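You operate a simulated robot arm through the tools that you are given. There is no shell and no other tool.

You are at the controls of a simulated robot arm. One attempt, no reset.

Task
Swap the blue guide block for the size on the cable's flag.
Fine: switch the machine off first; old block into the open drawer; shut the yellow keeper bar over the new one, then switch on again. Set down upright: what you pick out. Where these are worked on the way, their far stop is far enough and under half their travel is too little: yellow keeper bar.

Only the result counts: the job must be done as asked and must still hold three seconds after the hand-in. Knocking over, shifting, dropping, spilling or breaking anything else fails it.

Robot
A 7-joint arm with a two-finger parallel gripper, fixed in place. Base frame: the origin is at the foot of the arm, x ahead of it, y to its left, z up. Readings come in mm, degrees, newtons and seconds.
With the tool pointing down near the work surface it reaches from about 380 to 900 mm from the base axis. Its first joint turns from -143.0 to 143.0 degrees. Payload 3 kg.
Tool frame: the origin (TCP) lies between the finger pads and is the grasp point; the fingertips stand 30 mm ahead of it; z points along the fingers, y is the line along which they close. The gripper opens to 94 mm. The fingers are 28 mm wide and 10 mm thick; the gripper's body (50 by 96 mm) begins 55 mm behind the TCP.
Orientation is that of the tool frame in the base frame, as [roll, pitch, yaw] about the fixed x, y, z axes, in that order (R = Rz(yaw) Ry(pitch) Rx(roll)). With the fingers straight down and closing along the base's y, the tool's x points along the base's -x, its y along +y and its z along -z.

Tools
- The arm moves only by the tool jog_arm. Its argument "moves" is a list of rows, each an object of numbers (a shift or turn left out is 0, a gripper value left out holds the last): "claw": the closure, from 0 (fully open) to 1 (shut); "x", "y", "z": the shift along the base's x, y, z in units of 20 mm (1.0 is 20 mm); "ax", "ay", "az": the turn, a rotation vector about the base's x, y, z in units of 6 degrees (1.0 is 6 degrees). In form: [{"claw": .., "x": .., "y": .., "z": .., "ax": .., "ay": .., "az": ..}, ...]. A call has 1 to 20 rows; each row shifts and turns the commanded pose from where the row before left it. A call with a number of a shift or a turn outside -1 to 1 is refused whole. Rows are played at 5 a second. More than 50 mm and 8.6 degrees between two rows, or a gripper value outside its range, and nothing of the call is played. Where a pose cannot be reached the arm comes as near as it can. A force on the tool above 90 N (or 10 N above the force at the start of the call, whichever is more), or a blocked arm, ends the call early, and 0.2 s more pass. Each finger travels about 72 mm/s and halts on what it meets, pressing with about 41 N; the grip force reading is that of the motor and also rises with nothing between the fingers. The clock runs only during rows and for 0.2 s after the last one: add rows that do not move to give the fingers time. The reply holds the time, the measured pose of the TCP, the force on the tool along the base axes, the opening and the grip force, in the units named above and with some noise, with the torque about the TCP (base axes, N m) and any sound that the robot's microphone picked up.
- Cameras (640 x 400 px; columns grow to the right, rows downward): "scene" is fixed at [399.3, -649.4, 1583.6]; the picture's right is [0.81, -0.59, 0.00], its down [-0.35, -0.49, -0.80] and it looks along [0.47, 0.65, -0.60] (base axes); focal length 288 px, centre (320, 200). "wrist" rides on the gripper at [76, 14, -103] in the tool frame; the picture's right is [-0.18, 0.98, 0.00], its down [-0.75, -0.14, -0.64] and it looks along [-0.63, -0.12, 0.77] (tool axes); focal length 243 px, centre (320, 200). There is no depth. A picture from a camera that has moved, and an enlarged one, comes with that camera's place and axes in the base frame and with its lens.
- get_image(camera): a new picture of that camera. It takes no simulated time.
- inspect(camera, box): a new picture of the part [left, top, right, bottom] of that camera's present view, enlarged. It takes no simulated time.
- finish_job(): hands the job in; it is judged then, once.

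Nothing tells you positions but the pictures and the camera data. Unless the task says otherwise, let go and move clear before handing in.

The tools are called after "Request:" as name(argument=value, ...) on one line, values as JSON. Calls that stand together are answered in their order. jog_arm: Moves the arm, as the interface text tells. Its arguments: {"type":"object","properties":{"moves":{"type":"array"}},"required":["moves"]} The other tools are called the same way: get_image (camera) takes a picture; inspect (camera, box) takes an enlarged picture of a part of a camera's view; finish_job () hands the job in.

At the start:

```text
time_s: 0.0
tcp_pos: [416.1, -170.3, 1305.4]
ee_rot: [-179.9, 0.0, -180.0]
force: [0.5, -0.1, -0.2]
torque: [0.03, -0.04, 0.01]
grip_width: 94.0
gripper_force: 0.0
```

scene: 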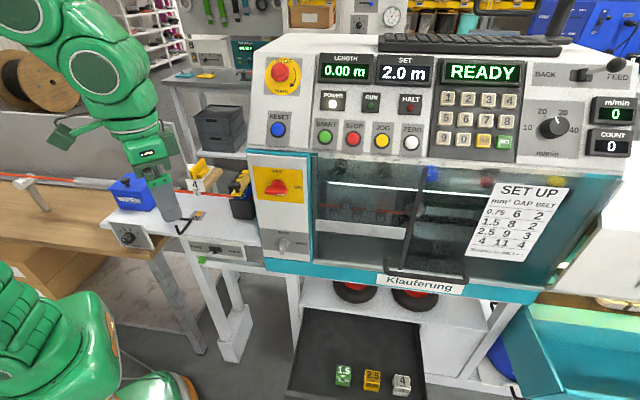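
wrist: 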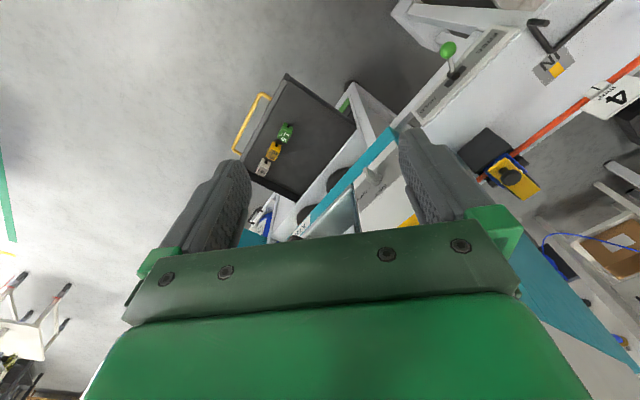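

I see a cable machine with a red main switch on a yellow plate, an open drawer holding green 1.5, yellow 2.5 and white 4 blocks, and a work shelf on the left. I'll look closer at each area before moving.

Request:
inspect(camera="scene", box=[90, 140, 270, 260])

Request:
inspect(camera="scene", box=[280, 300, 440, 400])

Request:
inspect(camera="scene", box=[240, 140, 340, 270])

Request:
inspect(camera="wrist", box=[380, 0, 640, 200])

Request:
inspect(camera="wrist", box=[220, 60, 380, 240])

Request:
inspect(camera="scene", box=[440, 160, 600, 290])

```text
3.33 times, centred on (180, 200) of scene
camera zoom: at [399.3, -649.4, 1583.6], right [0.81, -0.59, 0.0], down [-0.35, -0.49, -0.8], along [0.47, 0.65, -0.6], focal length 958 px, centre (787, 200)
```

zoom: 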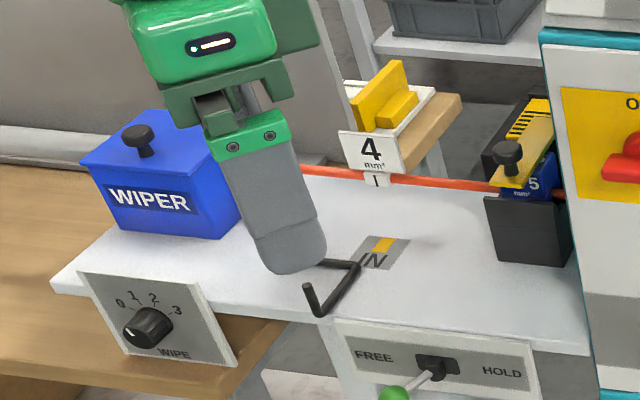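

```text
4.00 times, centred on (360, 350) of scene
camera zoom: at [399.3, -649.4, 1583.6], right [0.81, -0.59, 0.0], down [-0.35, -0.49, -0.8], along [0.47, 0.65, -0.6], focal length 1150 px, centre (160, -400)
```

zoom: 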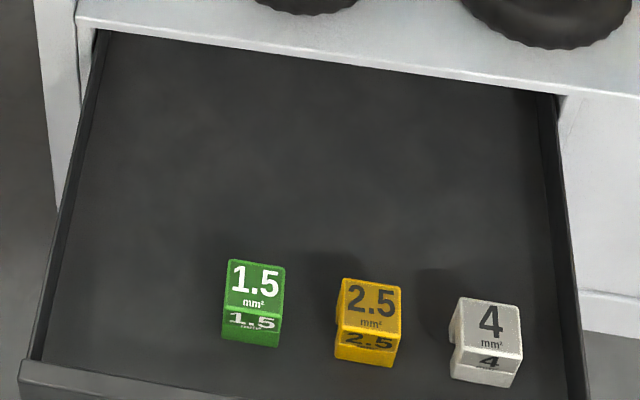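

```text
3.08 times, centred on (290, 205) of scene
camera zoom: at [399.3, -649.4, 1583.6], right [0.81, -0.59, 0.0], down [-0.35, -0.49, -0.8], along [0.47, 0.65, -0.6], focal length 885 px, centre (412, 185)
```

zoom: 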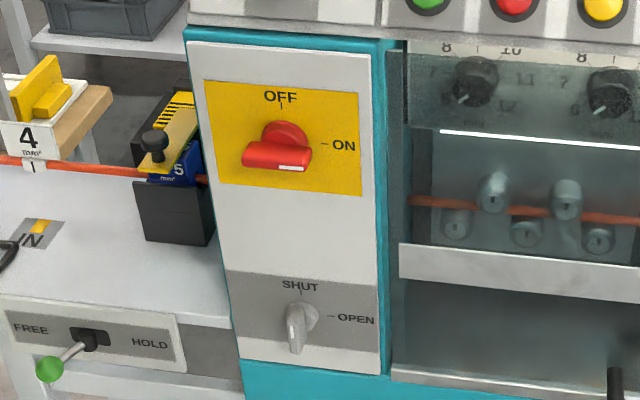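

```text
2.00 times, centred on (510, 100) of wrist
camera zoom: at [340.0, -155.5, 1406.5], right [0.18, 0.98, 0.0], down [0.75, -0.14, 0.64], along [0.63, -0.12, -0.77], focal length 485 px, centre (-60, 400)
```

zoom: 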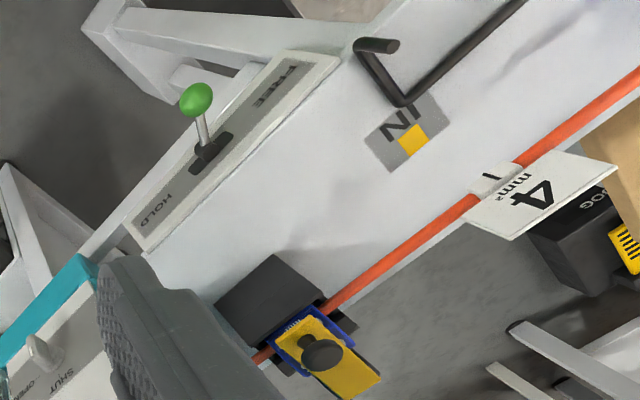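

```text
2.22 times, centred on (300, 150) of wrist
camera zoom: at [340.0, -155.5, 1406.5], right [0.18, 0.98, 0.0], down [0.75, -0.14, 0.64], along [0.63, -0.12, -0.77], focal length 539 px, centre (364, 311)
```

zoom: 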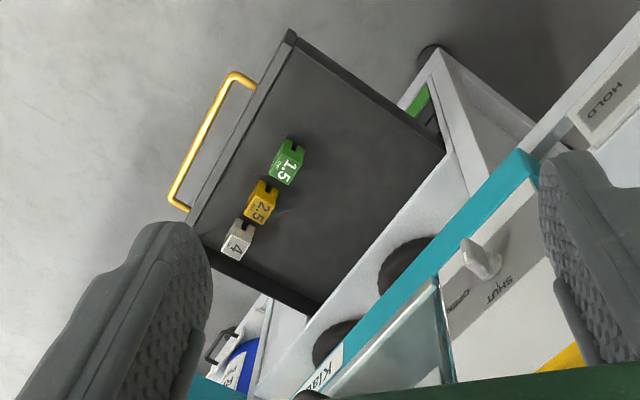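

```text
3.08 times, centred on (520, 225) of scene
camera zoom: at [399.3, -649.4, 1583.6], right [0.81, -0.59, 0.0], down [-0.35, -0.49, -0.8], along [0.47, 0.65, -0.6], focal length 885 px, centre (-295, 123)
```

zoom: 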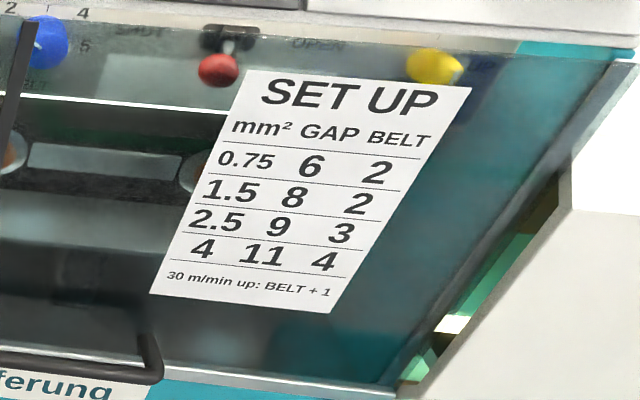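

The flag reads 4 mm², so the white "4" block from the drawer is the new one. The blue block sits in a black holder at about (635, 110, 1050) under a yellow keeper bar with a black knob, and the main switch is at about (664, -98, 1170). I'll move closer and turn the wrist 45° to match the machine for a better view.

Request:
jog_arm(moves=[{"x": 0.6, "y": 0.875, "z": -0.1, "az": 0.625}, {"x": 0.6, "y": 0.875, "z": -0.1, "az": 0.625}, {"x": 0.6, "y": 0.875, "z": -0.1, "az": 0.625}, {"x": 0.6, "y": 0.875, "z": -0.1, "az": 0.625}, {"x": 0.6, "y": 0.875, "z": -0.1, "az": 0.625}, {"x": 0.6, "y": 0.875, "z": -0.1, "az": 0.625}, {"x": 0.6, "y": 0.875, "z": -0.1, "az": 0.625}, {"x": 0.6, "y": 0.875, "z": -0.1, "az": 0.625}, {"x": 0.6, "y": 0.875, "z": -0.1, "az": 0.625}, {"x": 0.6, "y": 0.875, "z": -0.1, "az": 0.625}, {"x": 0.6, "y": 0.875, "z": -0.1, "az": 0.625}, {"x": 0.6, "y": 0.875, "z": -0.1, "az": 0.625}, {}])

Request:
get_image(camera="wrist")

Request:
get_image(camera="scene")

```text
time_s: 2.8
tcp_pos: [558.6, 39.5, 1279.5]
ee_rot: [-180.0, 0.0, -134.9]
force: [-0.4, -0.1, -0.2]
torque: [0.01, -0.01, 0.0]
grip_width: 94.3
gripper_force: 0.1
```

```text
taken
camera wrist: at [495.9, -3.7, 1381.0], right [-0.57, 0.82, 0.0], down [0.63, 0.43, 0.64], along [0.53, 0.36, -0.77], focal length 243 px, centre (320, 200)
```

wrist: 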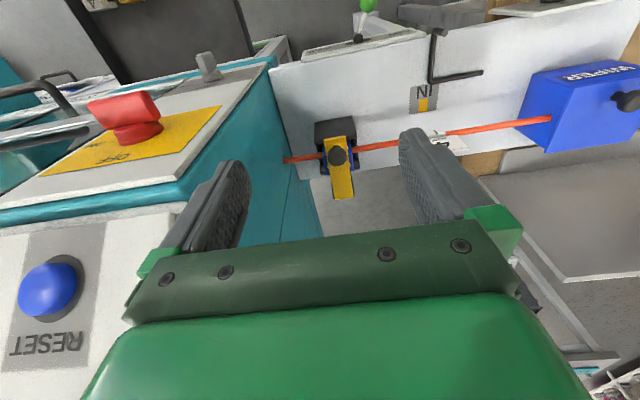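

```text
taken
```

scene: 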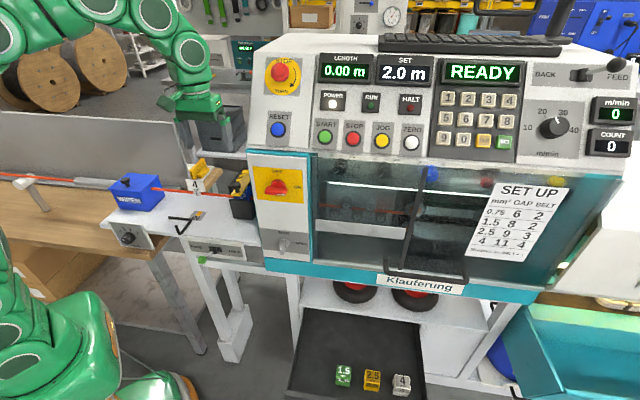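

The view shows the holder, with the keeper bar running front to back over the blue block, and the red switch to its right. I'll zoom in on each.

Request:
inspect(camera="wrist", box=[270, 90, 430, 210])

Request:
inspect(camera="wrist", box=[20, 40, 240, 200])

Request:
inspect(camera="scene", box=[180, 150, 260, 230])

```text
3.33 times, centred on (350, 150) of wrist
camera zoom: at [495.9, -3.7, 1381.0], right [-0.57, 0.82, 0.0], down [0.63, 0.43, 0.64], along [0.53, 0.36, -0.77], focal length 809 px, centre (220, 367)
```

zoom: 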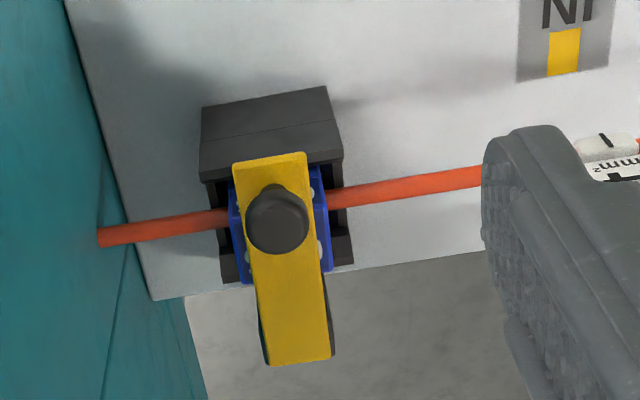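

```text
2.50 times, centred on (130, 120) of wrist
camera zoom: at [495.9, -3.7, 1381.0], right [-0.57, 0.82, 0.0], down [0.63, 0.43, 0.64], along [0.53, 0.36, -0.77], focal length 606 px, centre (795, 400)
```

zoom: 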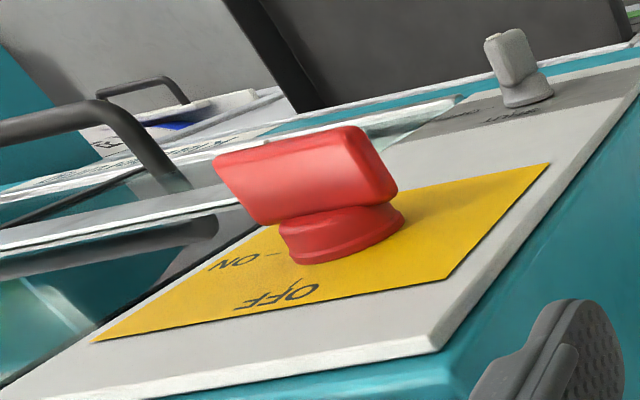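

```text
5.00 times, centred on (220, 190) of scene
camera zoom: at [399.3, -649.4, 1583.6], right [0.81, -0.59, 0.0], down [-0.35, -0.49, -0.8], along [0.47, 0.65, -0.6], focal length 1438 px, centre (820, 250)
```

zoom: 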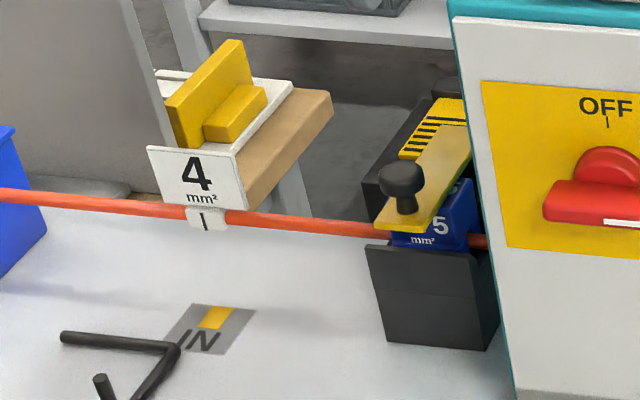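

The keeper bar lies over the block with its black knob on top, but I can't yet tell if it slides, swings or lifts. I'll go lower and look from the left-front to find out.

Request:
jog_arm(moves=[{"x": -0.188, "y": 0.39, "z": -0.75, "az": -0.75}, {"x": -0.188, "y": 0.39, "z": -0.75, "az": -0.75}, {"x": -0.188, "y": 0.39, "z": -0.75, "az": -0.75}, {"x": -0.188, "y": 0.39, "z": -0.75, "az": -0.75}, {"x": -0.188, "y": 0.39, "z": -0.75, "az": -0.75}, {"x": -0.188, "y": 0.39, "z": -0.75, "az": -0.75}, {"x": -0.188, "y": 0.39, "z": -0.75, "az": -0.75}, {"x": -0.188, "y": 0.39, "z": -0.75, "az": -0.75}, {"x": -0.188, "y": 0.39, "z": -0.75, "az": -0.75}, {"x": -0.188, "y": 0.39, "z": -0.75, "az": -0.75}, {}])

Request:
get_image(camera="wrist")

```text
time_s: 5.2
tcp_pos: [522.6, 117.7, 1131.4]
ee_rot: [-180.0, 0.0, -180.0]
force: [0.1, 0.9, 0.6]
torque: [-0.05, 0.0, 0.02]
grip_width: 93.9
gripper_force: 0.0
```

```text
taken
camera wrist: at [446.9, 132.4, 1232.7], right [0.18, 0.98, 0.0], down [0.75, -0.14, 0.64], along [0.63, -0.12, -0.77], focal length 243 px, centre (320, 200)
```

wrist: 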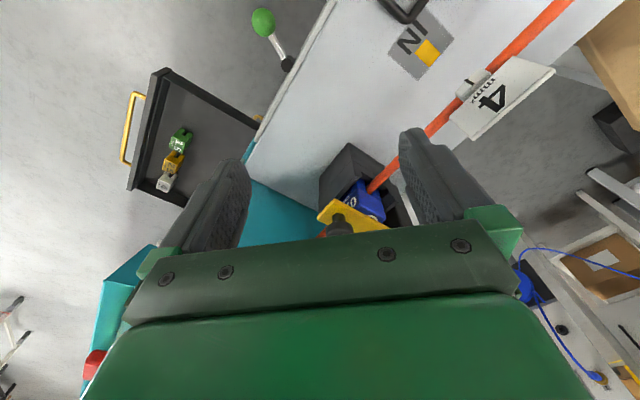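

The holder is partly hidden by the hand. I'll tilt the tool by 30° and move forward for an oblique view of the keeper bar.

Request:
jog_arm(moves=[{"x": 0.434, "y": -0.04, "z": 0.1, "ay": -0.625}, {"x": 0.434, "y": -0.04, "z": 0.1, "ay": -0.625}, {"x": 0.434, "y": -0.04, "z": 0.1, "ay": -0.625}, {"x": 0.434, "y": -0.04, "z": 0.1, "ay": -0.625}, {"x": 0.434, "y": -0.04, "z": 0.1, "ay": -0.625}, {"x": 0.434, "y": -0.04, "z": 0.1, "ay": -0.625}, {"x": 0.434, "y": -0.04, "z": 0.1, "ay": -0.625}, {"x": 0.434, "y": -0.04, "z": 0.1, "ay": -0.625}, {}])

Request:
get_image(camera="wrist")

Request:
inspect(camera="wrist", box=[230, 60, 430, 210])

```text
time_s: 7.2
tcp_pos: [591.9, 111.0, 1146.7]
ee_rot: [180.0, 30.0, -180.0]
force: [-0.1, 0.3, -0.4]
torque: [-0.03, -0.01, 0.03]
grip_width: 93.9
gripper_force: 0.1
```

```text
taken
camera wrist: at [474.2, 126.5, 1196.2], right [0.16, 0.98, 0.09], down [0.33, -0.14, 0.93], along [0.93, -0.12, -0.35], focal length 243 px, centre (320, 200)
```

wrist: 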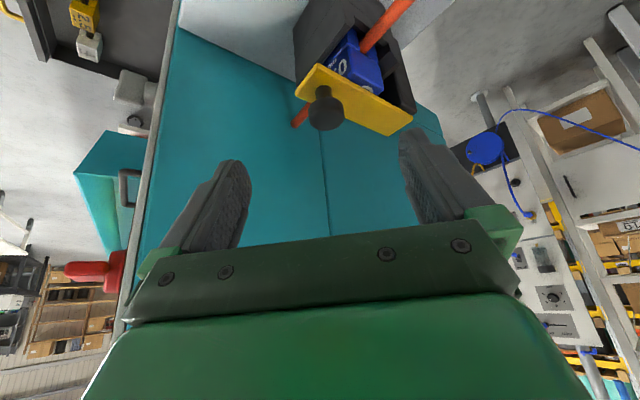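

```text
2.67 times, centred on (330, 135) of wrist
camera zoom: at [474.2, 126.5, 1196.2], right [0.16, 0.98, 0.09], down [0.33, -0.14, 0.93], along [0.93, -0.12, -0.35], focal length 647 px, centre (293, 373)
```

zoom: 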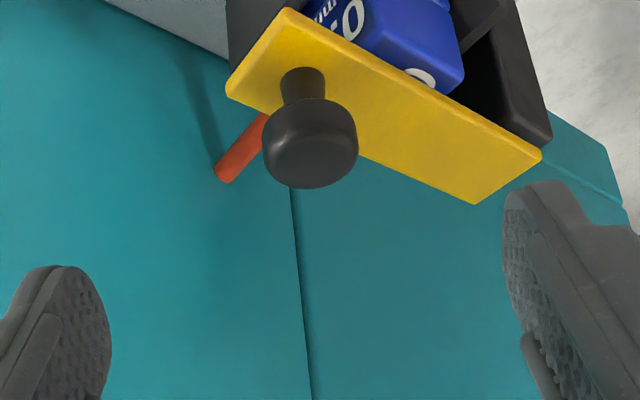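

From this inverted view the bar rests flat on top of the block, running back over a black rear wall. I need to see the bar's rear end to learn how it moves, so I'll look from the back-left.

Request:
jog_arm(moves=[{"z": 0.8}, {"x": 0.14, "y": 0.49, "z": 0.09, "az": -1.0}, {"x": 0.14, "y": 0.49, "z": 0.09, "az": -1.0}, {"x": 0.14, "y": 0.49, "z": 0.09, "az": -1.0}, {"x": 0.14, "y": 0.49, "z": 0.09, "az": -1.0}, {"x": 0.14, "y": 0.49, "z": 0.09, "az": -1.0}, {"x": 0.14, "y": 0.49, "z": 0.09, "az": -1.0}, {"x": 0.14, "y": 0.49, "z": 0.09, "az": -1.0}, {"x": 0.14, "y": 0.49, "z": 0.09, "az": -1.0}, {"x": 0.14, "y": 0.49, "z": 0.09, "az": -1.0}, {"x": 0.14, "y": 0.49, "z": 0.09, "az": -1.0}, {}])

Request:
get_image(camera="wrist")

Request:
inspect(camera="wrist", box=[240, 20, 440, 170])

```text
time_s: 9.8
tcp_pos: [619.4, 209.8, 1181.0]
ee_rot: [180.0, 30.0, 120.0]
force: [0.5, 0.6, 0.8]
torque: [-0.01, 0.03, 0.01]
grip_width: 94.0
gripper_force: 0.1
```

```text
taken
camera wrist: at [573.1, 319.5, 1230.4], right [0.93, 0.35, 0.09], down [0.04, -0.36, 0.93], along [0.36, -0.86, -0.35], focal length 243 px, centre (320, 200)
```

wrist: 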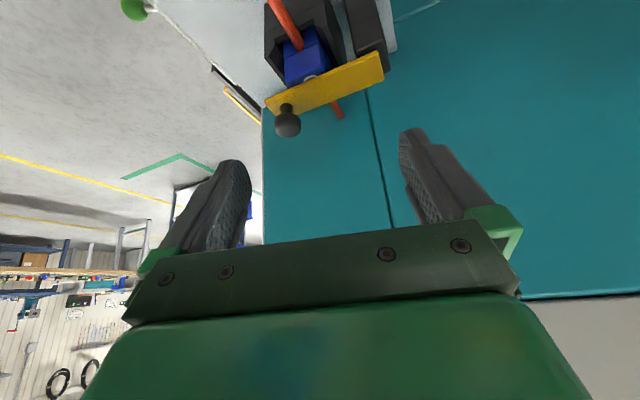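

```text
2.67 times, centred on (340, 95) of wrist
camera zoom: at [573.1, 319.5, 1230.4], right [0.93, 0.35, 0.09], down [0.04, -0.36, 0.93], along [0.36, -0.86, -0.35], focal length 647 px, centre (267, 480)
```

zoom: 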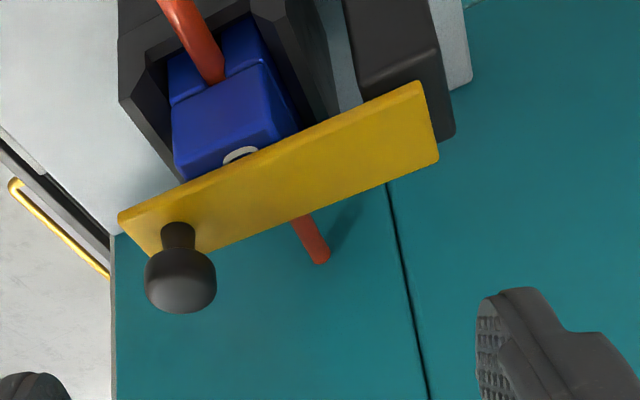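

The keeper bar rests on a black post behind the holder, so it pivots there, and I'll test which way later. First I'll switch the machine off. The switch axis is at about (675, -87, 1168) on a panel facing (-0.71, -0.71), so I'm bringing the tool horizontal in front of it.

Request:
jog_arm(moves=[{"x": -0.386, "y": -0.528, "z": 0.19, "az": 0.972}, {"x": -0.386, "y": -0.528, "z": 0.19, "az": 0.972}, {"x": -0.386, "y": -0.528, "z": 0.19, "az": 0.972}, {"x": -0.386, "y": -0.528, "z": 0.19, "az": 0.972}, {"x": -0.386, "y": -0.528, "z": 0.19, "az": 0.972}, {"x": -0.386, "y": -0.528, "z": 0.19, "az": 0.972}, {"x": -0.386, "y": -0.528, "z": 0.19, "az": 0.972}, {"x": -0.386, "y": -0.528, "z": 0.19, "az": 0.972}, {"x": -0.386, "y": -0.528, "z": 0.19, "az": 0.972}, {"x": -0.386, "y": -0.528, "z": 0.19, "az": 0.972}, {"x": -0.386, "y": -0.528, "z": 0.19, "az": 0.972}, {"x": -0.386, "y": -0.528, "z": 0.19, "az": 0.972}, {"x": -0.386, "y": -0.528, "z": 0.19, "az": 0.972}, {"x": -0.386, "y": -0.528, "z": 0.19, "az": 0.972}, {"x": -0.386, "y": -0.528, "z": 0.19, "az": 0.972}, {"x": -0.386, "y": -0.528, "z": 0.19, "az": 0.972}, {"x": -0.386, "y": -0.528, "z": 0.19, "az": 0.972}, {"x": -0.386, "y": -0.528, "z": 0.19, "az": 0.972}, {}])

```text
time_s: 13.8
tcp_pos: [480.1, 18.4, 1250.4]
ee_rot: [-180.0, 30.0, -134.9]
force: [0.0, -0.1, -1.0]
torque: [0.0, -0.01, -0.02]
grip_width: 93.9
gripper_force: 0.0
```

The arm is at (480, 18, 1250), clear of the machine. Next I'll tilt the tool to horizontal while moving in front of the switch, staying about 110 mm back from it.

Request:
jog_arm(moves=[{"x": 0.346, "y": -0.9, "z": -0.342, "ax": 0.589, "ay": -0.589}, {"x": 0.346, "y": -0.9, "z": -0.342, "ax": 0.589, "ay": -0.589}, {"x": 0.346, "y": -0.9, "z": -0.342, "ax": 0.589, "ay": -0.589}, {"x": 0.346, "y": -0.9, "z": -0.342, "ax": 0.589, "ay": -0.589}, {"x": 0.346, "y": -0.9, "z": -0.342, "ax": 0.589, "ay": -0.589}, {"x": 0.346, "y": -0.9, "z": -0.342, "ax": 0.589, "ay": -0.589}, {"x": 0.346, "y": -0.9, "z": -0.342, "ax": 0.589, "ay": -0.589}, {"x": 0.346, "y": -0.9, "z": -0.342, "ax": 0.589, "ay": -0.589}, {"x": 0.346, "y": -0.9, "z": -0.342, "ax": 0.589, "ay": -0.589}, {"x": 0.346, "y": -0.9, "z": -0.342, "ax": 0.589, "ay": -0.589}, {"x": 0.346, "y": -0.9, "z": -0.342, "ax": 0.589, "ay": -0.589}, {"x": 0.346, "y": -0.9, "z": -0.342, "ax": 0.589, "ay": -0.589}, {}])

Request:
get_image(camera="wrist")

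Request:
get_image(camera="scene")

```text
time_s: 16.6
tcp_pos: [562.9, -199.1, 1169.0]
ee_rot: [21.0, 89.9, 66.0]
force: [-0.1, 0.1, -0.6]
torque: [-0.03, -0.01, 0.0]
grip_width: 93.9
gripper_force: 0.1
```

```text
taken
camera wrist: at [480.9, -260.3, 1091.8], right [-0.69, 0.7, 0.18], down [-0.35, -0.55, 0.75], along [0.63, 0.46, 0.63], focal length 243 px, centre (320, 200)
```

wrist: 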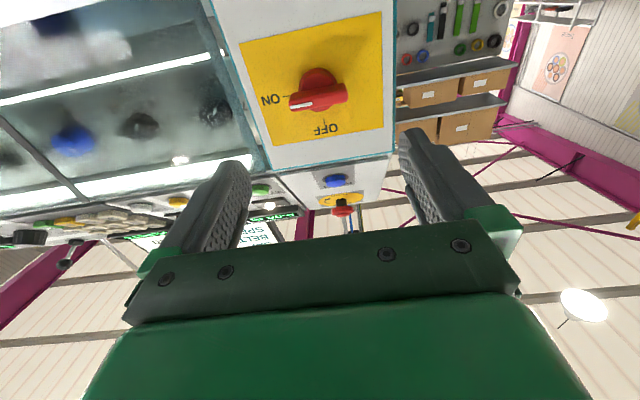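

```text
taken
```

scene: 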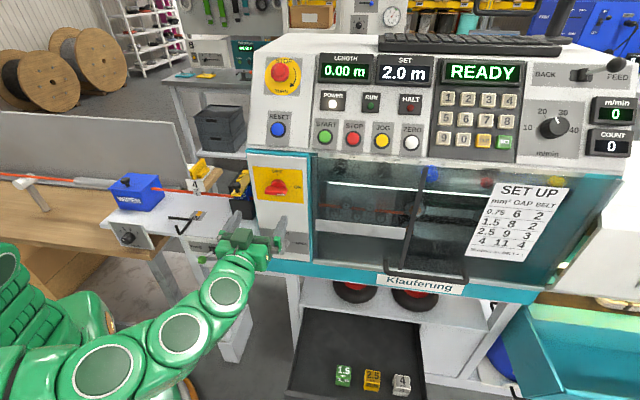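

Request:
inspect(camera="wrist", box=[220, 10, 400, 150])

Request:
inspect(camera="scene", box=[240, 150, 320, 210])

```text
2.86 times, centred on (310, 80) of wrist
camera zoom: at [480.9, -260.3, 1091.8], right [-0.69, 0.7, 0.18], down [-0.35, -0.55, 0.75], along [0.63, 0.46, 0.63], focal length 693 px, centre (349, 543)
```

zoom: 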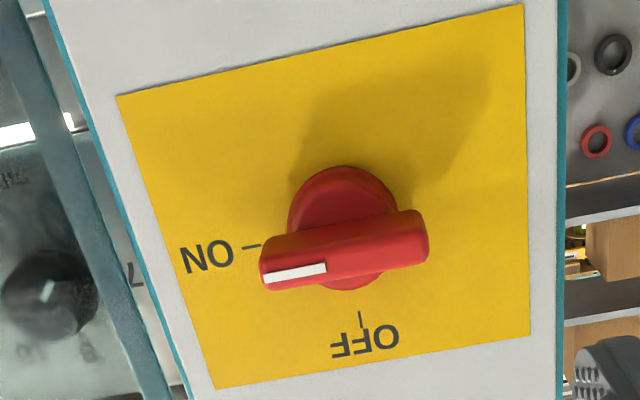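

```text
6.67 times, centred on (280, 180) of scene
camera zoom: at [399.3, -649.4, 1583.6], right [0.81, -0.59, 0.0], down [-0.35, -0.49, -0.8], along [0.47, 0.65, -0.6], focal length 1917 px, centre (587, 333)
```

zoom: 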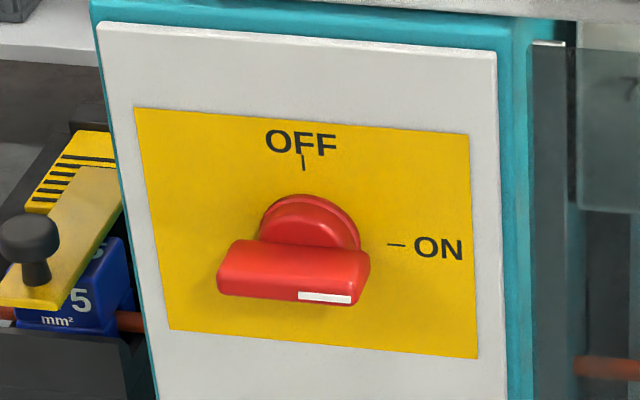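

The pointer is on ON and must turn 90° counter-clockwise to OFF. The handle is horizontal, centred near m=541, z=1169 with its front face at q≈376, where m is along the machine's front and q is depth into it. I'll roll the hand 90° so the fingers go above and below it.

Request:
jog_arm(moves=[{"ax": 0.707, "ay": 0.707}, {"ax": 0.707, "ay": 0.707}, {"ax": 0.707, "ay": 0.707}, {"ax": 0.707, "ay": 0.707}, {"ax": 0.707, "ay": 0.707}, {"ax": 0.707, "ay": 0.707}, {"ax": 0.707, "ay": 0.707}, {"ax": 0.707, "ay": 0.707}, {"ax": 0.707, "ay": 0.707}, {"ax": 0.707, "ay": 0.707}, {"ax": 0.707, "ay": 0.707}, {"ax": 0.707, "ay": 0.707}, {"ax": 0.707, "ay": 0.707}, {"ax": 0.707, "ay": 0.707}, {"ax": 0.707, "ay": 0.707}, {}])

Request:
get_image(camera="wrist")

Request:
get_image(camera="scene")

```text
time_s: 20.0
tcp_pos: [564.1, -197.8, 1167.5]
ee_rot: [89.9, 0.0, 135.1]
force: [-0.6, -0.6, 0.3]
torque: [-0.01, 0.02, 0.01]
grip_width: 93.9
gripper_force: 0.1
```

```text
taken
camera wrist: at [437.2, -216.1, 1180.5], right [0.13, -0.13, 0.98], down [0.08, -0.99, -0.14], along [0.99, 0.1, -0.12], focal length 243 px, centre (320, 200)
```

wrist: 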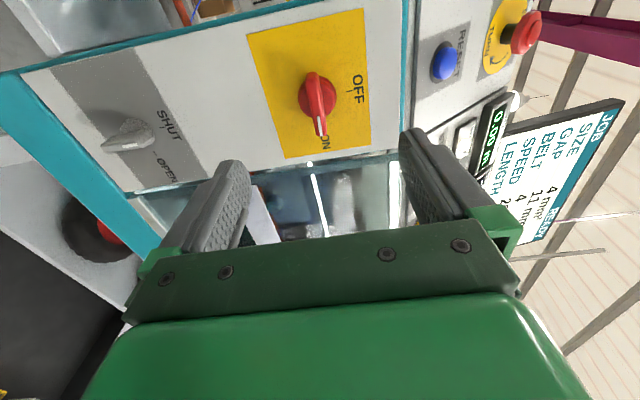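

```text
taken
```

scene: 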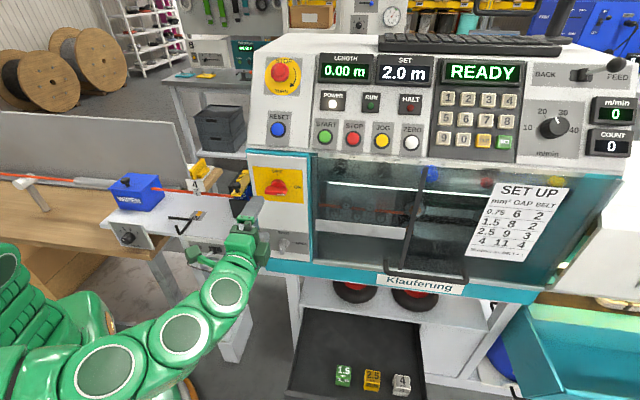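

The hand is aligned in front of the switch. I'll zoom in to check centring before approaching.

Request:
inspect(camera="wrist", box=[240, 40, 400, 160])

```text
3.33 times, centred on (320, 100) of wrist
camera zoom: at [437.2, -216.1, 1180.5], right [0.13, -0.13, 0.98], down [0.08, -0.99, -0.14], along [0.99, 0.1, -0.12], focal length 809 px, centre (320, 533)
```

zoom: 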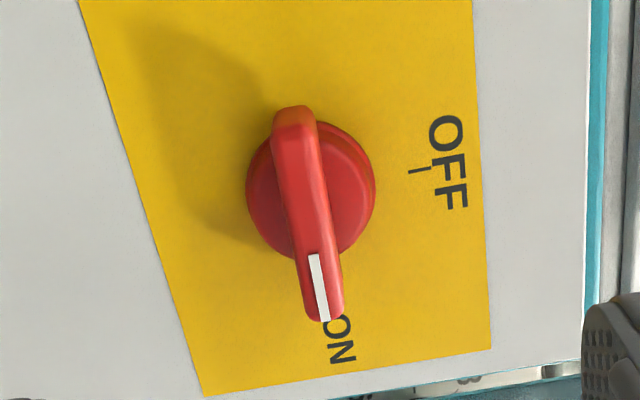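

The handle centre measures about m=536, z=1165, and the hand is well aligned with it. I'll approach most of the way and recheck.

Request:
jog_arm(moves=[{"x": 0.412, "y": 0.428, "z": -0.014}, {"x": 0.412, "y": 0.428, "z": -0.014}, {"x": 0.412, "y": 0.428, "z": -0.014}, {"x": 0.412, "y": 0.428, "z": -0.014}, {"x": 0.412, "y": 0.428, "z": -0.014}, {"x": 0.412, "y": 0.428, "z": -0.014}, {"x": 0.412, "y": 0.428, "z": -0.014}, {}])

Request:
get_image(camera="wrist")

Request:
inspect(camera="scene", box=[220, 140, 340, 230])

```text
time_s: 21.8
tcp_pos: [621.5, -137.5, 1166.1]
ee_rot: [90.1, 0.0, 135.2]
force: [-0.8, 0.4, 0.0]
torque: [0.01, 0.01, 0.02]
grip_width: 93.8
gripper_force: 0.0
```

```text
taken
camera wrist: at [494.8, -155.2, 1178.6], right [0.13, -0.13, 0.98], down [0.08, -0.99, -0.14], along [0.99, 0.1, -0.12], focal length 243 px, centre (320, 200)
```

wrist: 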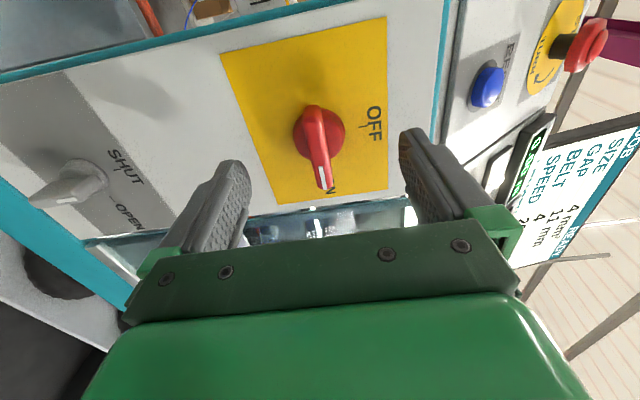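

```text
4.44 times, centred on (280, 185) of scene
camera zoom: at [399.3, -649.4, 1583.6], right [0.81, -0.59, 0.0], down [-0.35, -0.49, -0.8], along [0.47, 0.65, -0.6], focal length 1278 px, centre (498, 267)
```

zoom: 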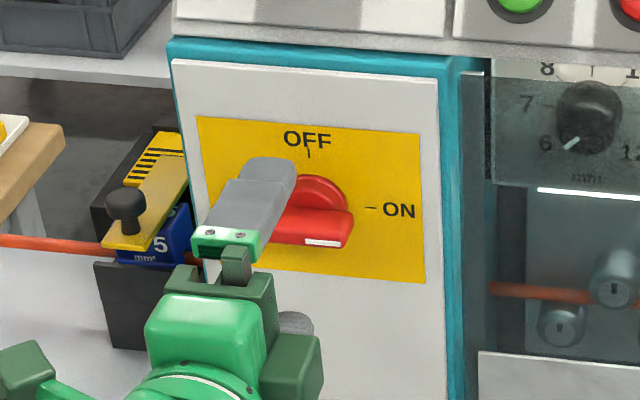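

Request:
inspect(camera="wrist", box=[260, 80, 400, 200])

```text
3.33 times, centred on (330, 140) of wrist
camera zoom: at [494.8, -155.2, 1178.6], right [0.13, -0.13, 0.98], down [0.08, -0.99, -0.14], along [0.99, 0.1, -0.12], focal length 809 px, centre (287, 400)
```

zoom: 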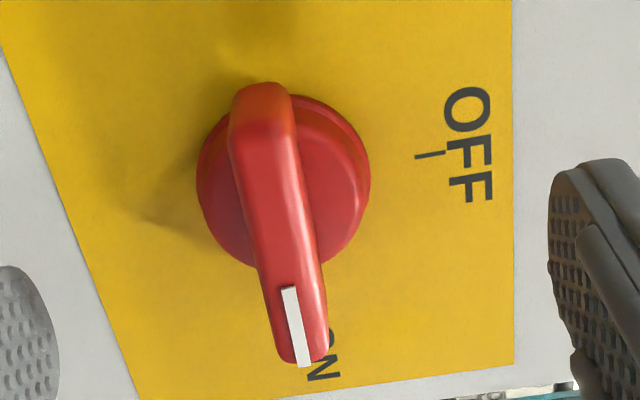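

The handle axis measures m≈535, z≈1165. I'll move the tips around the handle to q≈396 and close the gap partway.

Request:
jog_arm(moves=[{"x": 0.265, "y": 0.3, "z": -0.02}, {"x": 0.265, "y": 0.3, "z": -0.02}, {"x": 0.265, "y": 0.3, "z": -0.01}, {"claw": 0.7}, {"claw": 0.7}, {"claw": 0.7}])

Request:
get_image(camera="wrist")

Request:
inspect(camera="wrist", box=[260, 100, 400, 220])

```text
time_s: 23.2
tcp_pos: [635.4, -119.6, 1164.4]
ee_rot: [90.0, 0.0, 135.1]
force: [0.4, -0.8, 0.0]
torque: [0.0, 0.02, 0.01]
grip_width: 28.1
gripper_force: 0.1
```

```text
taken
camera wrist: at [510.6, -137.9, 1177.7], right [0.13, -0.13, 0.98], down [0.08, -0.99, -0.14], along [0.99, 0.1, -0.12], focal length 243 px, centre (320, 200)
```

wrist: 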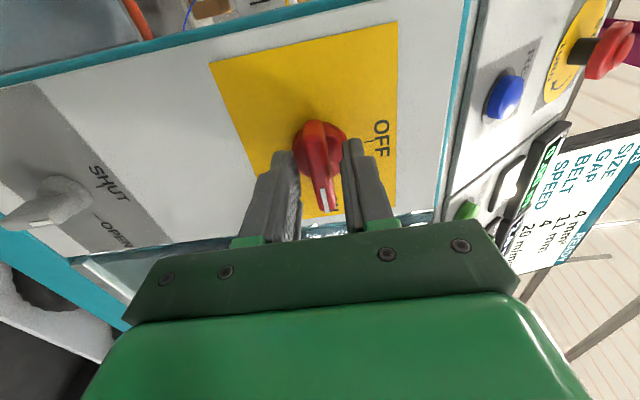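

```text
3.33 times, centred on (330, 160) of wrist
camera zoom: at [510.6, -137.9, 1177.7], right [0.13, -0.13, 0.98], down [0.08, -0.99, -0.14], along [0.99, 0.1, -0.12], focal length 809 px, centre (287, 333)
```

zoom: 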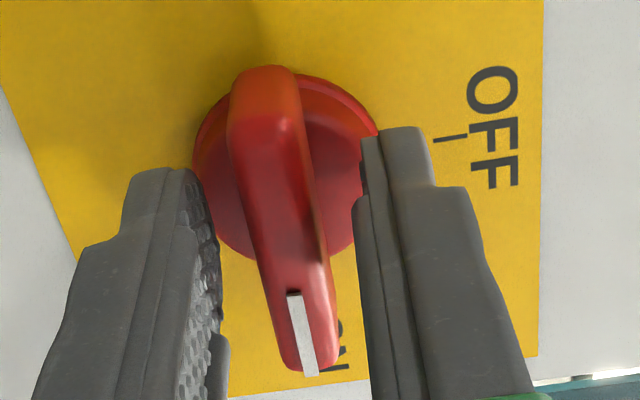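

The handle lies centred between the fingers. Closing to grip it.

Request:
jog_arm(moves=[{"claw": 0.85}, {"claw": 0.95}, {"claw": 1.0}, {"claw": 1.0}])

```text
time_s: 24.2
tcp_pos: [636.5, -120.2, 1164.8]
ee_rot: [90.1, -0.1, 135.1]
force: [-9.2, 0.2, -18.5]
torque: [-0.17, 0.33, -0.34]
grip_width: 11.8
gripper_force: 45.0
```

Gripped at 11.8 mm. Turning counter-clockwise, first half, while watching the forces.

Request:
jog_arm(moves=[{"ax": -0.53, "ay": -0.53}, {"ax": -0.53, "ay": -0.53}, {"ax": -0.53, "ay": -0.53}, {"ax": -0.53, "ay": -0.53}, {"ax": -0.53, "ay": -0.53}, {"ax": -0.53, "ay": -0.53}, {"ax": -0.53, "ay": -0.53}, {"ax": -0.53, "ay": -0.53}, {"ax": -0.53, "ay": -0.53}, {"ax": -0.53, "ay": -0.53}])

Request:
get_image(camera="wrist")

```text
time_s: 26.3
tcp_pos: [639.0, -120.7, 1162.6]
ee_rot: [90.5, 42.0, 135.1]
force: [30.3, 1.8, -13.2]
torque: [0.66, -0.53, -0.59]
grip_width: 11.7
gripper_force: 44.9
stopped in row 10: the force on the tool passed its limit at 93 N (the readings are from after the stop); the commanded pose is now the measured one
```

```text
taken
camera wrist: at [519.3, -145.7, 1121.5], right [-0.36, 0.37, 0.85], down [0.01, -0.92, 0.4], along [0.93, 0.15, 0.33], focal length 243 px, centre (320, 200)
```

wrist: 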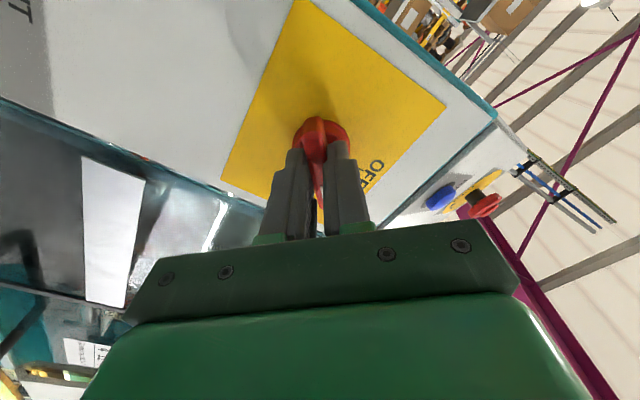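

The switch turned about 42° with the hand, but sideways force built up because my rotation centre was off by a few millimetres. The true axis looks to be nearer m≈540, so I'll loosen slightly to relieve the force and recentre.

Request:
jog_arm(moves=[{"claw": 0.83}, {"claw": 0.83, "x": 0.07, "y": -0.14, "z": 0.05}, {"claw": 0.83}])

Request:
inspect(camera="wrist", box=[250, 90, 390, 210])

Request:
inspect(camera="scene", box=[220, 140, 340, 230])

```text
time_s: 27.1
tcp_pos: [638.5, -123.2, 1165.2]
ee_rot: [90.4, 41.9, 135.2]
force: [0.5, -0.4, -0.3]
torque: [-0.02, 0.01, -0.02]
grip_width: 15.9
gripper_force: 0.0
```

```text
3.33 times, centred on (320, 150) of wrist
camera zoom: at [519.9, -148.3, 1123.7], right [-0.36, 0.37, 0.85], down [0.01, -0.92, 0.4], along [0.93, 0.15, 0.33], focal length 809 px, centre (320, 367)
```

zoom: 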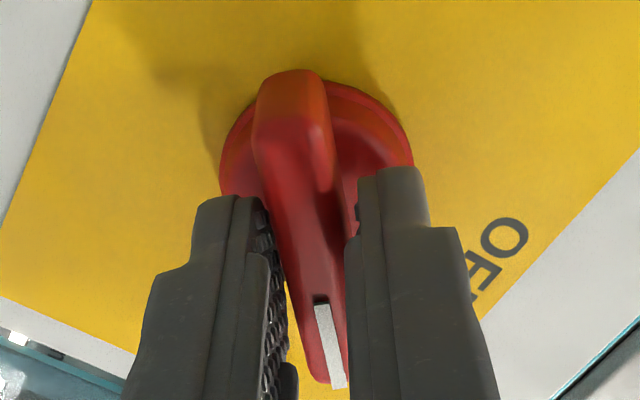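

```text
4.44 times, centred on (280, 185) of scene
camera zoom: at [399.3, -649.4, 1583.6], right [0.81, -0.59, 0.0], down [-0.35, -0.49, -0.8], along [0.47, 0.65, -0.6], focal length 1278 px, centre (498, 267)
```

zoom: 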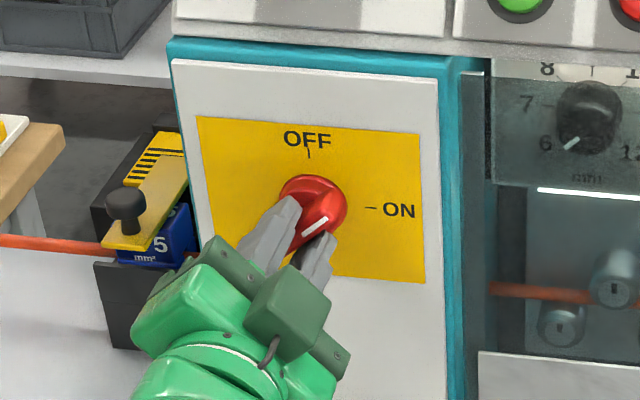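

The pointer is now halfway to OFF and the hand is force-free and recentred. I'll re-grip and continue turning.

Request:
jog_arm(moves=[{"claw": 0.9}, {"claw": 1.0}, {"claw": 1.0}])

Request:
jog_arm(moves=[{"ax": -0.47, "ay": -0.47}, {"ax": -0.47, "ay": -0.47}, {"ax": -0.47, "ay": -0.47}, {"ax": -0.47, "ay": -0.47}, {"ax": -0.47, "ay": -0.47}, {"ax": -0.47, "ay": -0.47}])

```text
time_s: 27.9
tcp_pos: [639.9, -123.7, 1163.5]
ee_rot: [90.4, 41.9, 135.2]
force: [5.5, -4.5, -12.0]
torque: [0.2, -0.25, -0.28]
grip_width: 12.0
gripper_force: 45.2
```

```text
time_s: 29.3
tcp_pos: [639.5, -124.1, 1164.7]
ee_rot: [90.6, 65.9, 135.4]
force: [1.6, -11.0, -8.1]
torque: [-0.41, 0.34, 0.29]
grip_width: 11.8
gripper_force: 45.5
```

Rotation continues smoothly with low force, now at about 66°. Turning the remaining 24° or so.

Request:
jog_arm(moves=[{"ax": -0.47, "ay": -0.47}, {"ax": -0.47, "ay": -0.47}, {"ax": -0.47, "ay": -0.47}, {"ax": -0.47, "ay": -0.47}, {"ax": -0.47, "ay": -0.47}, {"ax": -0.47, "ay": -0.47}])

Request:
get_image(camera="scene")

Request:
inspect(camera="wrist", box=[250, 90, 390, 210])

```text
time_s: 30.7
tcp_pos: [640.3, -124.0, 1165.2]
ee_rot: [137.5, 89.7, -177.9]
force: [16.1, -7.1, -5.7]
torque: [-0.99, 0.87, -0.03]
grip_width: 11.8
gripper_force: 44.6
```

```text
taken
```

scene: 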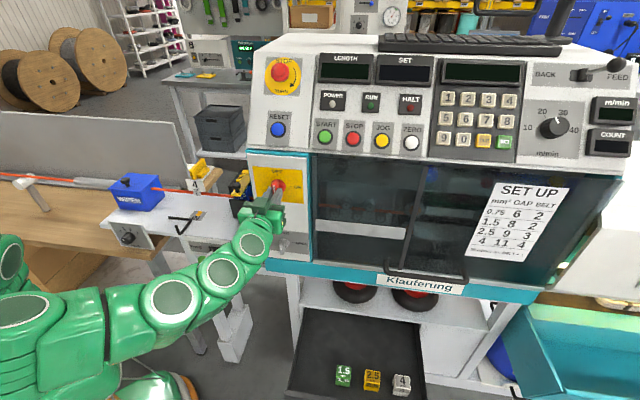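

```text
3.33 times, centred on (320, 150) of wrist
camera zoom: at [556.4, -185.0, 1087.0], right [-0.69, 0.7, 0.19], down [-0.35, -0.55, 0.76], along [0.63, 0.46, 0.63], focal length 809 px, centre (320, 367)
```

zoom: 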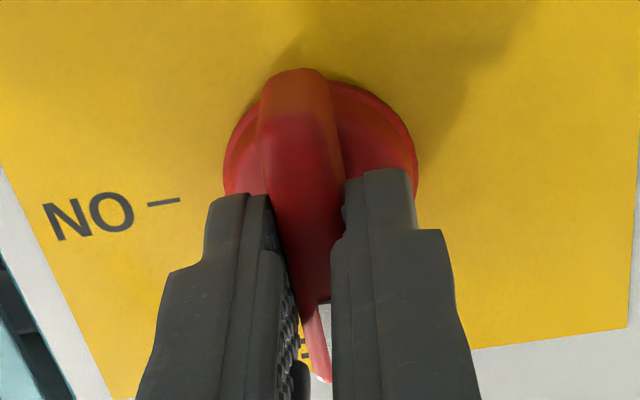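

All the displays are dark, so the machine is off. I'll open the fingers, back straight out and verify the pointer position.

Request:
jog_arm(moves=[{"claw": 0.5}, {"claw": 0.5}, {"claw": 0.3, "x": -0.3, "y": -0.3}, {"x": -0.6, "y": -0.6}, {"x": -0.6, "y": -0.6}, {"x": -0.6, "y": -0.6}, {"x": -0.6, "y": -0.6}, {"x": -0.6, "y": -0.6}, {"x": -0.6, "y": -0.6}, {}])

Request:
inspect(camera="scene", box=[220, 140, 340, 230])

Request:
get_image(camera="wrist")

```text
time_s: 32.9
tcp_pos: [559.9, -202.0, 1164.1]
ee_rot: [119.4, 89.8, 164.1]
force: [1.3, 1.0, -0.9]
torque: [0.02, 0.0, 0.0]
grip_width: 65.8
gripper_force: 0.1
```

```text
4.44 times, centred on (280, 185) of scene
camera zoom: at [399.3, -649.4, 1583.6], right [0.81, -0.59, 0.0], down [-0.35, -0.49, -0.8], along [0.47, 0.65, -0.6], focal length 1278 px, centre (498, 267)
```

zoom: 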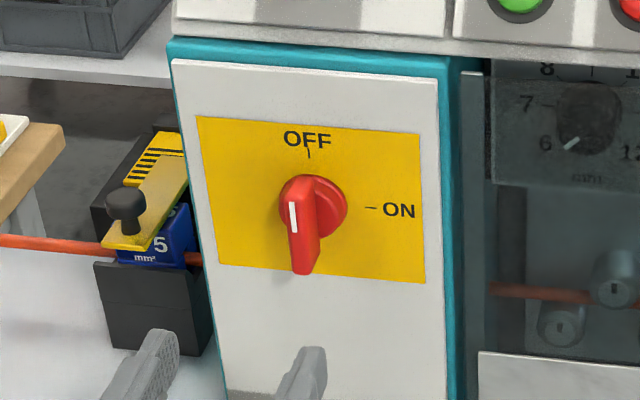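

```text
taken
camera wrist: at [478.1, -263.3, 1087.0], right [-0.69, 0.7, 0.19], down [-0.35, -0.55, 0.75], along [0.63, 0.46, 0.63], focal length 243 px, centre (320, 200)
```

wrist: 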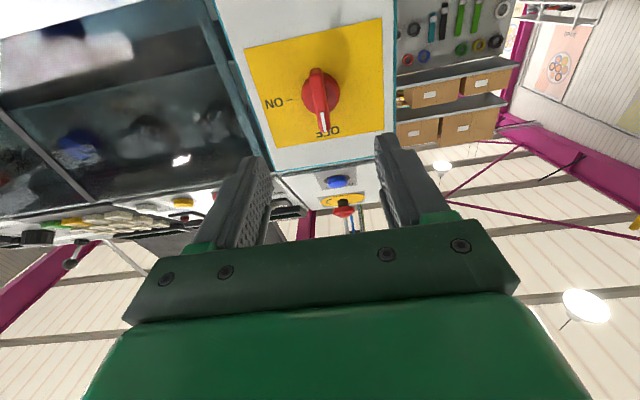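

The switch stands at OFF and the machine is dark. Next is the keeper bar, whose knob head triangulates to about (629.7, 118.2, 1067). I'll retreat and bring the tool back to pointing down.

Request:
jog_arm(moves=[{"x": -0.266, "y": 0.733, "z": 0.287, "ax": -0.707, "ay": 0.707, "claw": 0.3}, {"x": -0.266, "y": 0.733, "z": 0.287, "ax": -0.707, "ay": 0.707}, {"x": -0.266, "y": 0.733, "z": 0.287, "ax": -0.707, "ay": 0.707}, {"x": -0.266, "y": 0.733, "z": 0.287, "ax": -0.707, "ay": 0.707}, {"x": -0.266, "y": 0.733, "z": 0.287, "ax": -0.707, "ay": 0.707}, {"x": -0.266, "y": 0.733, "z": 0.287, "ax": -0.707, "ay": 0.707}, {"x": -0.266, "y": 0.733, "z": 0.287, "ax": -0.707, "ay": 0.707}, {"x": -0.266, "y": 0.733, "z": 0.287, "ax": -0.707, "ay": 0.707}, {"x": -0.266, "y": 0.733, "z": 0.287, "ax": -0.707, "ay": 0.707}, {"x": -0.266, "y": 0.733, "z": 0.287, "ax": -0.707, "ay": 0.707}, {"x": -0.266, "y": 0.733, "z": 0.287, "ax": -0.707, "ay": 0.707}, {"x": -0.266, "y": 0.733, "z": 0.287, "ax": -0.707, "ay": 0.707}, {"x": -0.266, "y": 0.733, "z": 0.287, "ax": -0.707, "ay": 0.707}, {"x": -0.266, "y": 0.733, "z": 0.287, "ax": -0.707, "ay": 0.707}, {"x": -0.266, "y": 0.733, "z": 0.287, "ax": -0.707, "ay": 0.707}, {}])

```text
time_s: 36.3
tcp_pos: [480.9, 19.5, 1249.5]
ee_rot: [-179.8, -0.3, -135.1]
force: [-0.8, -0.1, 0.8]
torque: [0.01, -0.01, 0.02]
grip_width: 65.9
gripper_force: 0.0
```

Request:
jog_arm(moves=[{"x": 0.87, "y": 0.565, "z": -0.31}, {"x": 0.87, "y": 0.565, "z": -0.31}, {"x": 0.87, "y": 0.565, "z": -0.31}, {"x": 0.87, "y": 0.565, "z": -0.31}, {"x": 0.87, "y": 0.565, "z": -0.31}, {"x": 0.87, "y": 0.565, "z": -0.31}, {"x": 0.87, "y": 0.565, "z": -0.31}, {"x": 0.87, "y": 0.565, "z": -0.31}, {}])

Request:
get_image(camera="wrist")

Request:
inspect(camera="wrist", box=[240, 60, 400, 180])

```text
time_s: 38.3
tcp_pos: [621.8, 109.6, 1202.0]
ee_rot: [-179.8, -0.1, -135.2]
force: [-0.1, 0.0, -0.4]
torque: [-0.06, 0.02, -0.01]
grip_width: 65.8
gripper_force: 0.2
```

```text
taken
camera wrist: at [557.4, 66.9, 1302.4], right [-0.56, 0.83, 0.0], down [0.63, 0.43, 0.64], along [0.53, 0.36, -0.77], focal length 243 px, centre (320, 200)
```

wrist: 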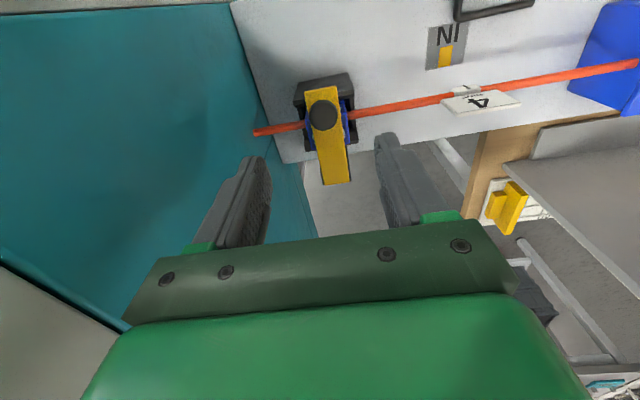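

```text
3.33 times, centred on (320, 120) of wrist
camera zoom: at [557.4, 66.9, 1302.4], right [-0.56, 0.83, 0.0], down [0.63, 0.43, 0.64], along [0.53, 0.36, -0.77], focal length 809 px, centre (320, 467)
```

zoom: 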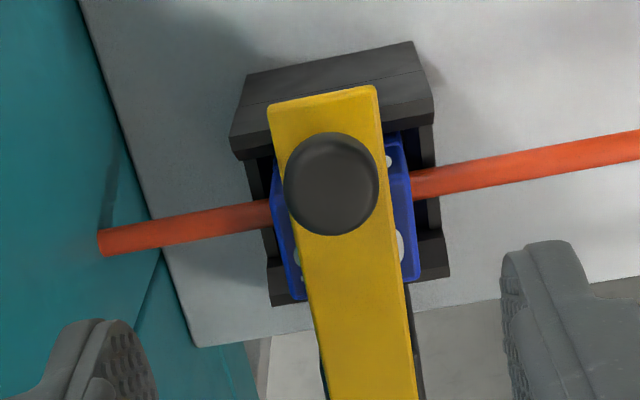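

The knob is 12 mm further back than the TCP. I'll centre over it and descend so the fingers are to its left and right, with the tips just above the bar.

Request:
jog_arm(moves=[{"x": 0.41, "y": 0.43}, {"z": -1.0}, {"z": -1.0}, {"z": -1.0}, {"z": -1.0}, {"z": -1.0}, {"z": -0.9}, {"claw": 0.5}, {}])

Request:
get_image(camera="wrist")

Request:
inspect(camera="scene", box=[200, 140, 280, 220])

```text
time_s: 40.3
tcp_pos: [629.8, 117.7, 1081.6]
ee_rot: [-179.7, -0.1, -135.2]
force: [0.7, 0.0, 0.3]
torque: [0.01, -0.02, 0.0]
grip_width: 46.9
gripper_force: 0.0
```

```text
taken
camera wrist: at [565.8, 76.4, 1184.2], right [-0.56, 0.83, -0.01], down [0.63, 0.43, 0.64], along [0.53, 0.36, -0.77], focal length 243 px, centre (320, 200)
```

wrist: 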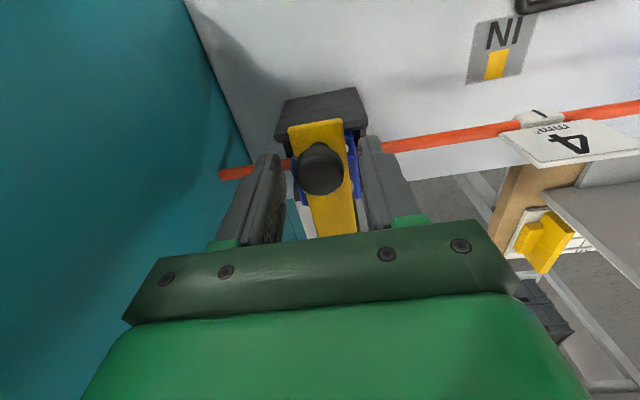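

```text
5.00 times, centred on (240, 180) of scene
camera zoom: at [399.3, -649.4, 1583.6], right [0.81, -0.59, 0.0], down [-0.35, -0.49, -0.8], along [0.47, 0.65, -0.6], focal length 1438 px, centre (720, 300)
```

zoom: 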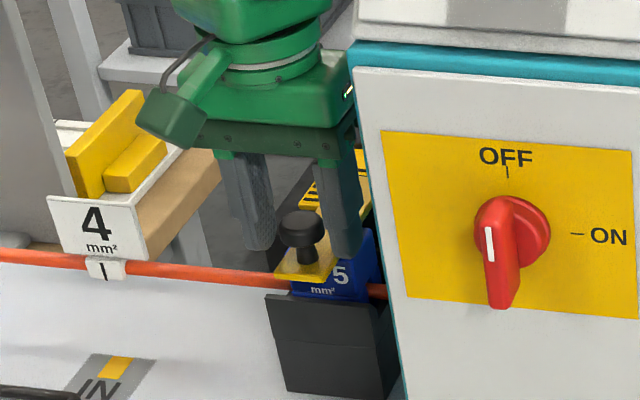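

The fingers straddle the knob well. I'll grip it and test with a small lift of 4 mm.

Request:
jog_arm(moves=[{"claw": 0.8}, {"claw": 1.0}, {"claw": 1.0}])

Request:
jog_arm(moves=[{"z": 0.1}, {"z": 0.1}, {}])

```text
time_s: 41.1
tcp_pos: [630.1, 118.5, 1083.1]
ee_rot: [-179.6, 0.0, -135.1]
force: [4.3, -2.1, 0.7]
torque: [0.16, -0.13, -0.01]
grip_width: 27.3
gripper_force: 44.9
```

```text
time_s: 41.9
tcp_pos: [629.4, 118.8, 1085.0]
ee_rot: [-179.7, 0.0, -135.3]
force: [31.9, -2.3, -17.2]
torque: [-0.57, 0.29, 0.1]
grip_width: 27.2
gripper_force: 45.0
```

The lift is resisted (17 N down at 2 mm), so the bar probably doesn't hinge upward. I'll go back down and test a small sideways push to the left.

Request:
jog_arm(moves=[{"z": -0.1}, {"z": -0.1}, {}])

Request:
jog_arm(moves=[{"x": -0.1, "y": 0.1}, {"x": -0.1, "y": 0.1}, {}])

```text
time_s: 42.7
tcp_pos: [628.5, 117.9, 1083.2]
ee_rot: [-179.5, 0.0, -135.2]
force: [28.8, -17.8, 17.6]
torque: [0.57, -1.21, 0.04]
grip_width: 27.3
gripper_force: 45.0
```

```text
time_s: 43.3
tcp_pos: [627.6, 117.9, 1083.7]
ee_rot: [-179.2, 0.2, -135.4]
force: [17.0, -5.8, -10.3]
torque: [-0.48, 0.44, 0.1]
grip_width: 27.3
gripper_force: 44.6
stopped in row 2: the force on the tool passed its limit at 96 N (the readings are from after the stop); the commanded pose is now the measured one
```

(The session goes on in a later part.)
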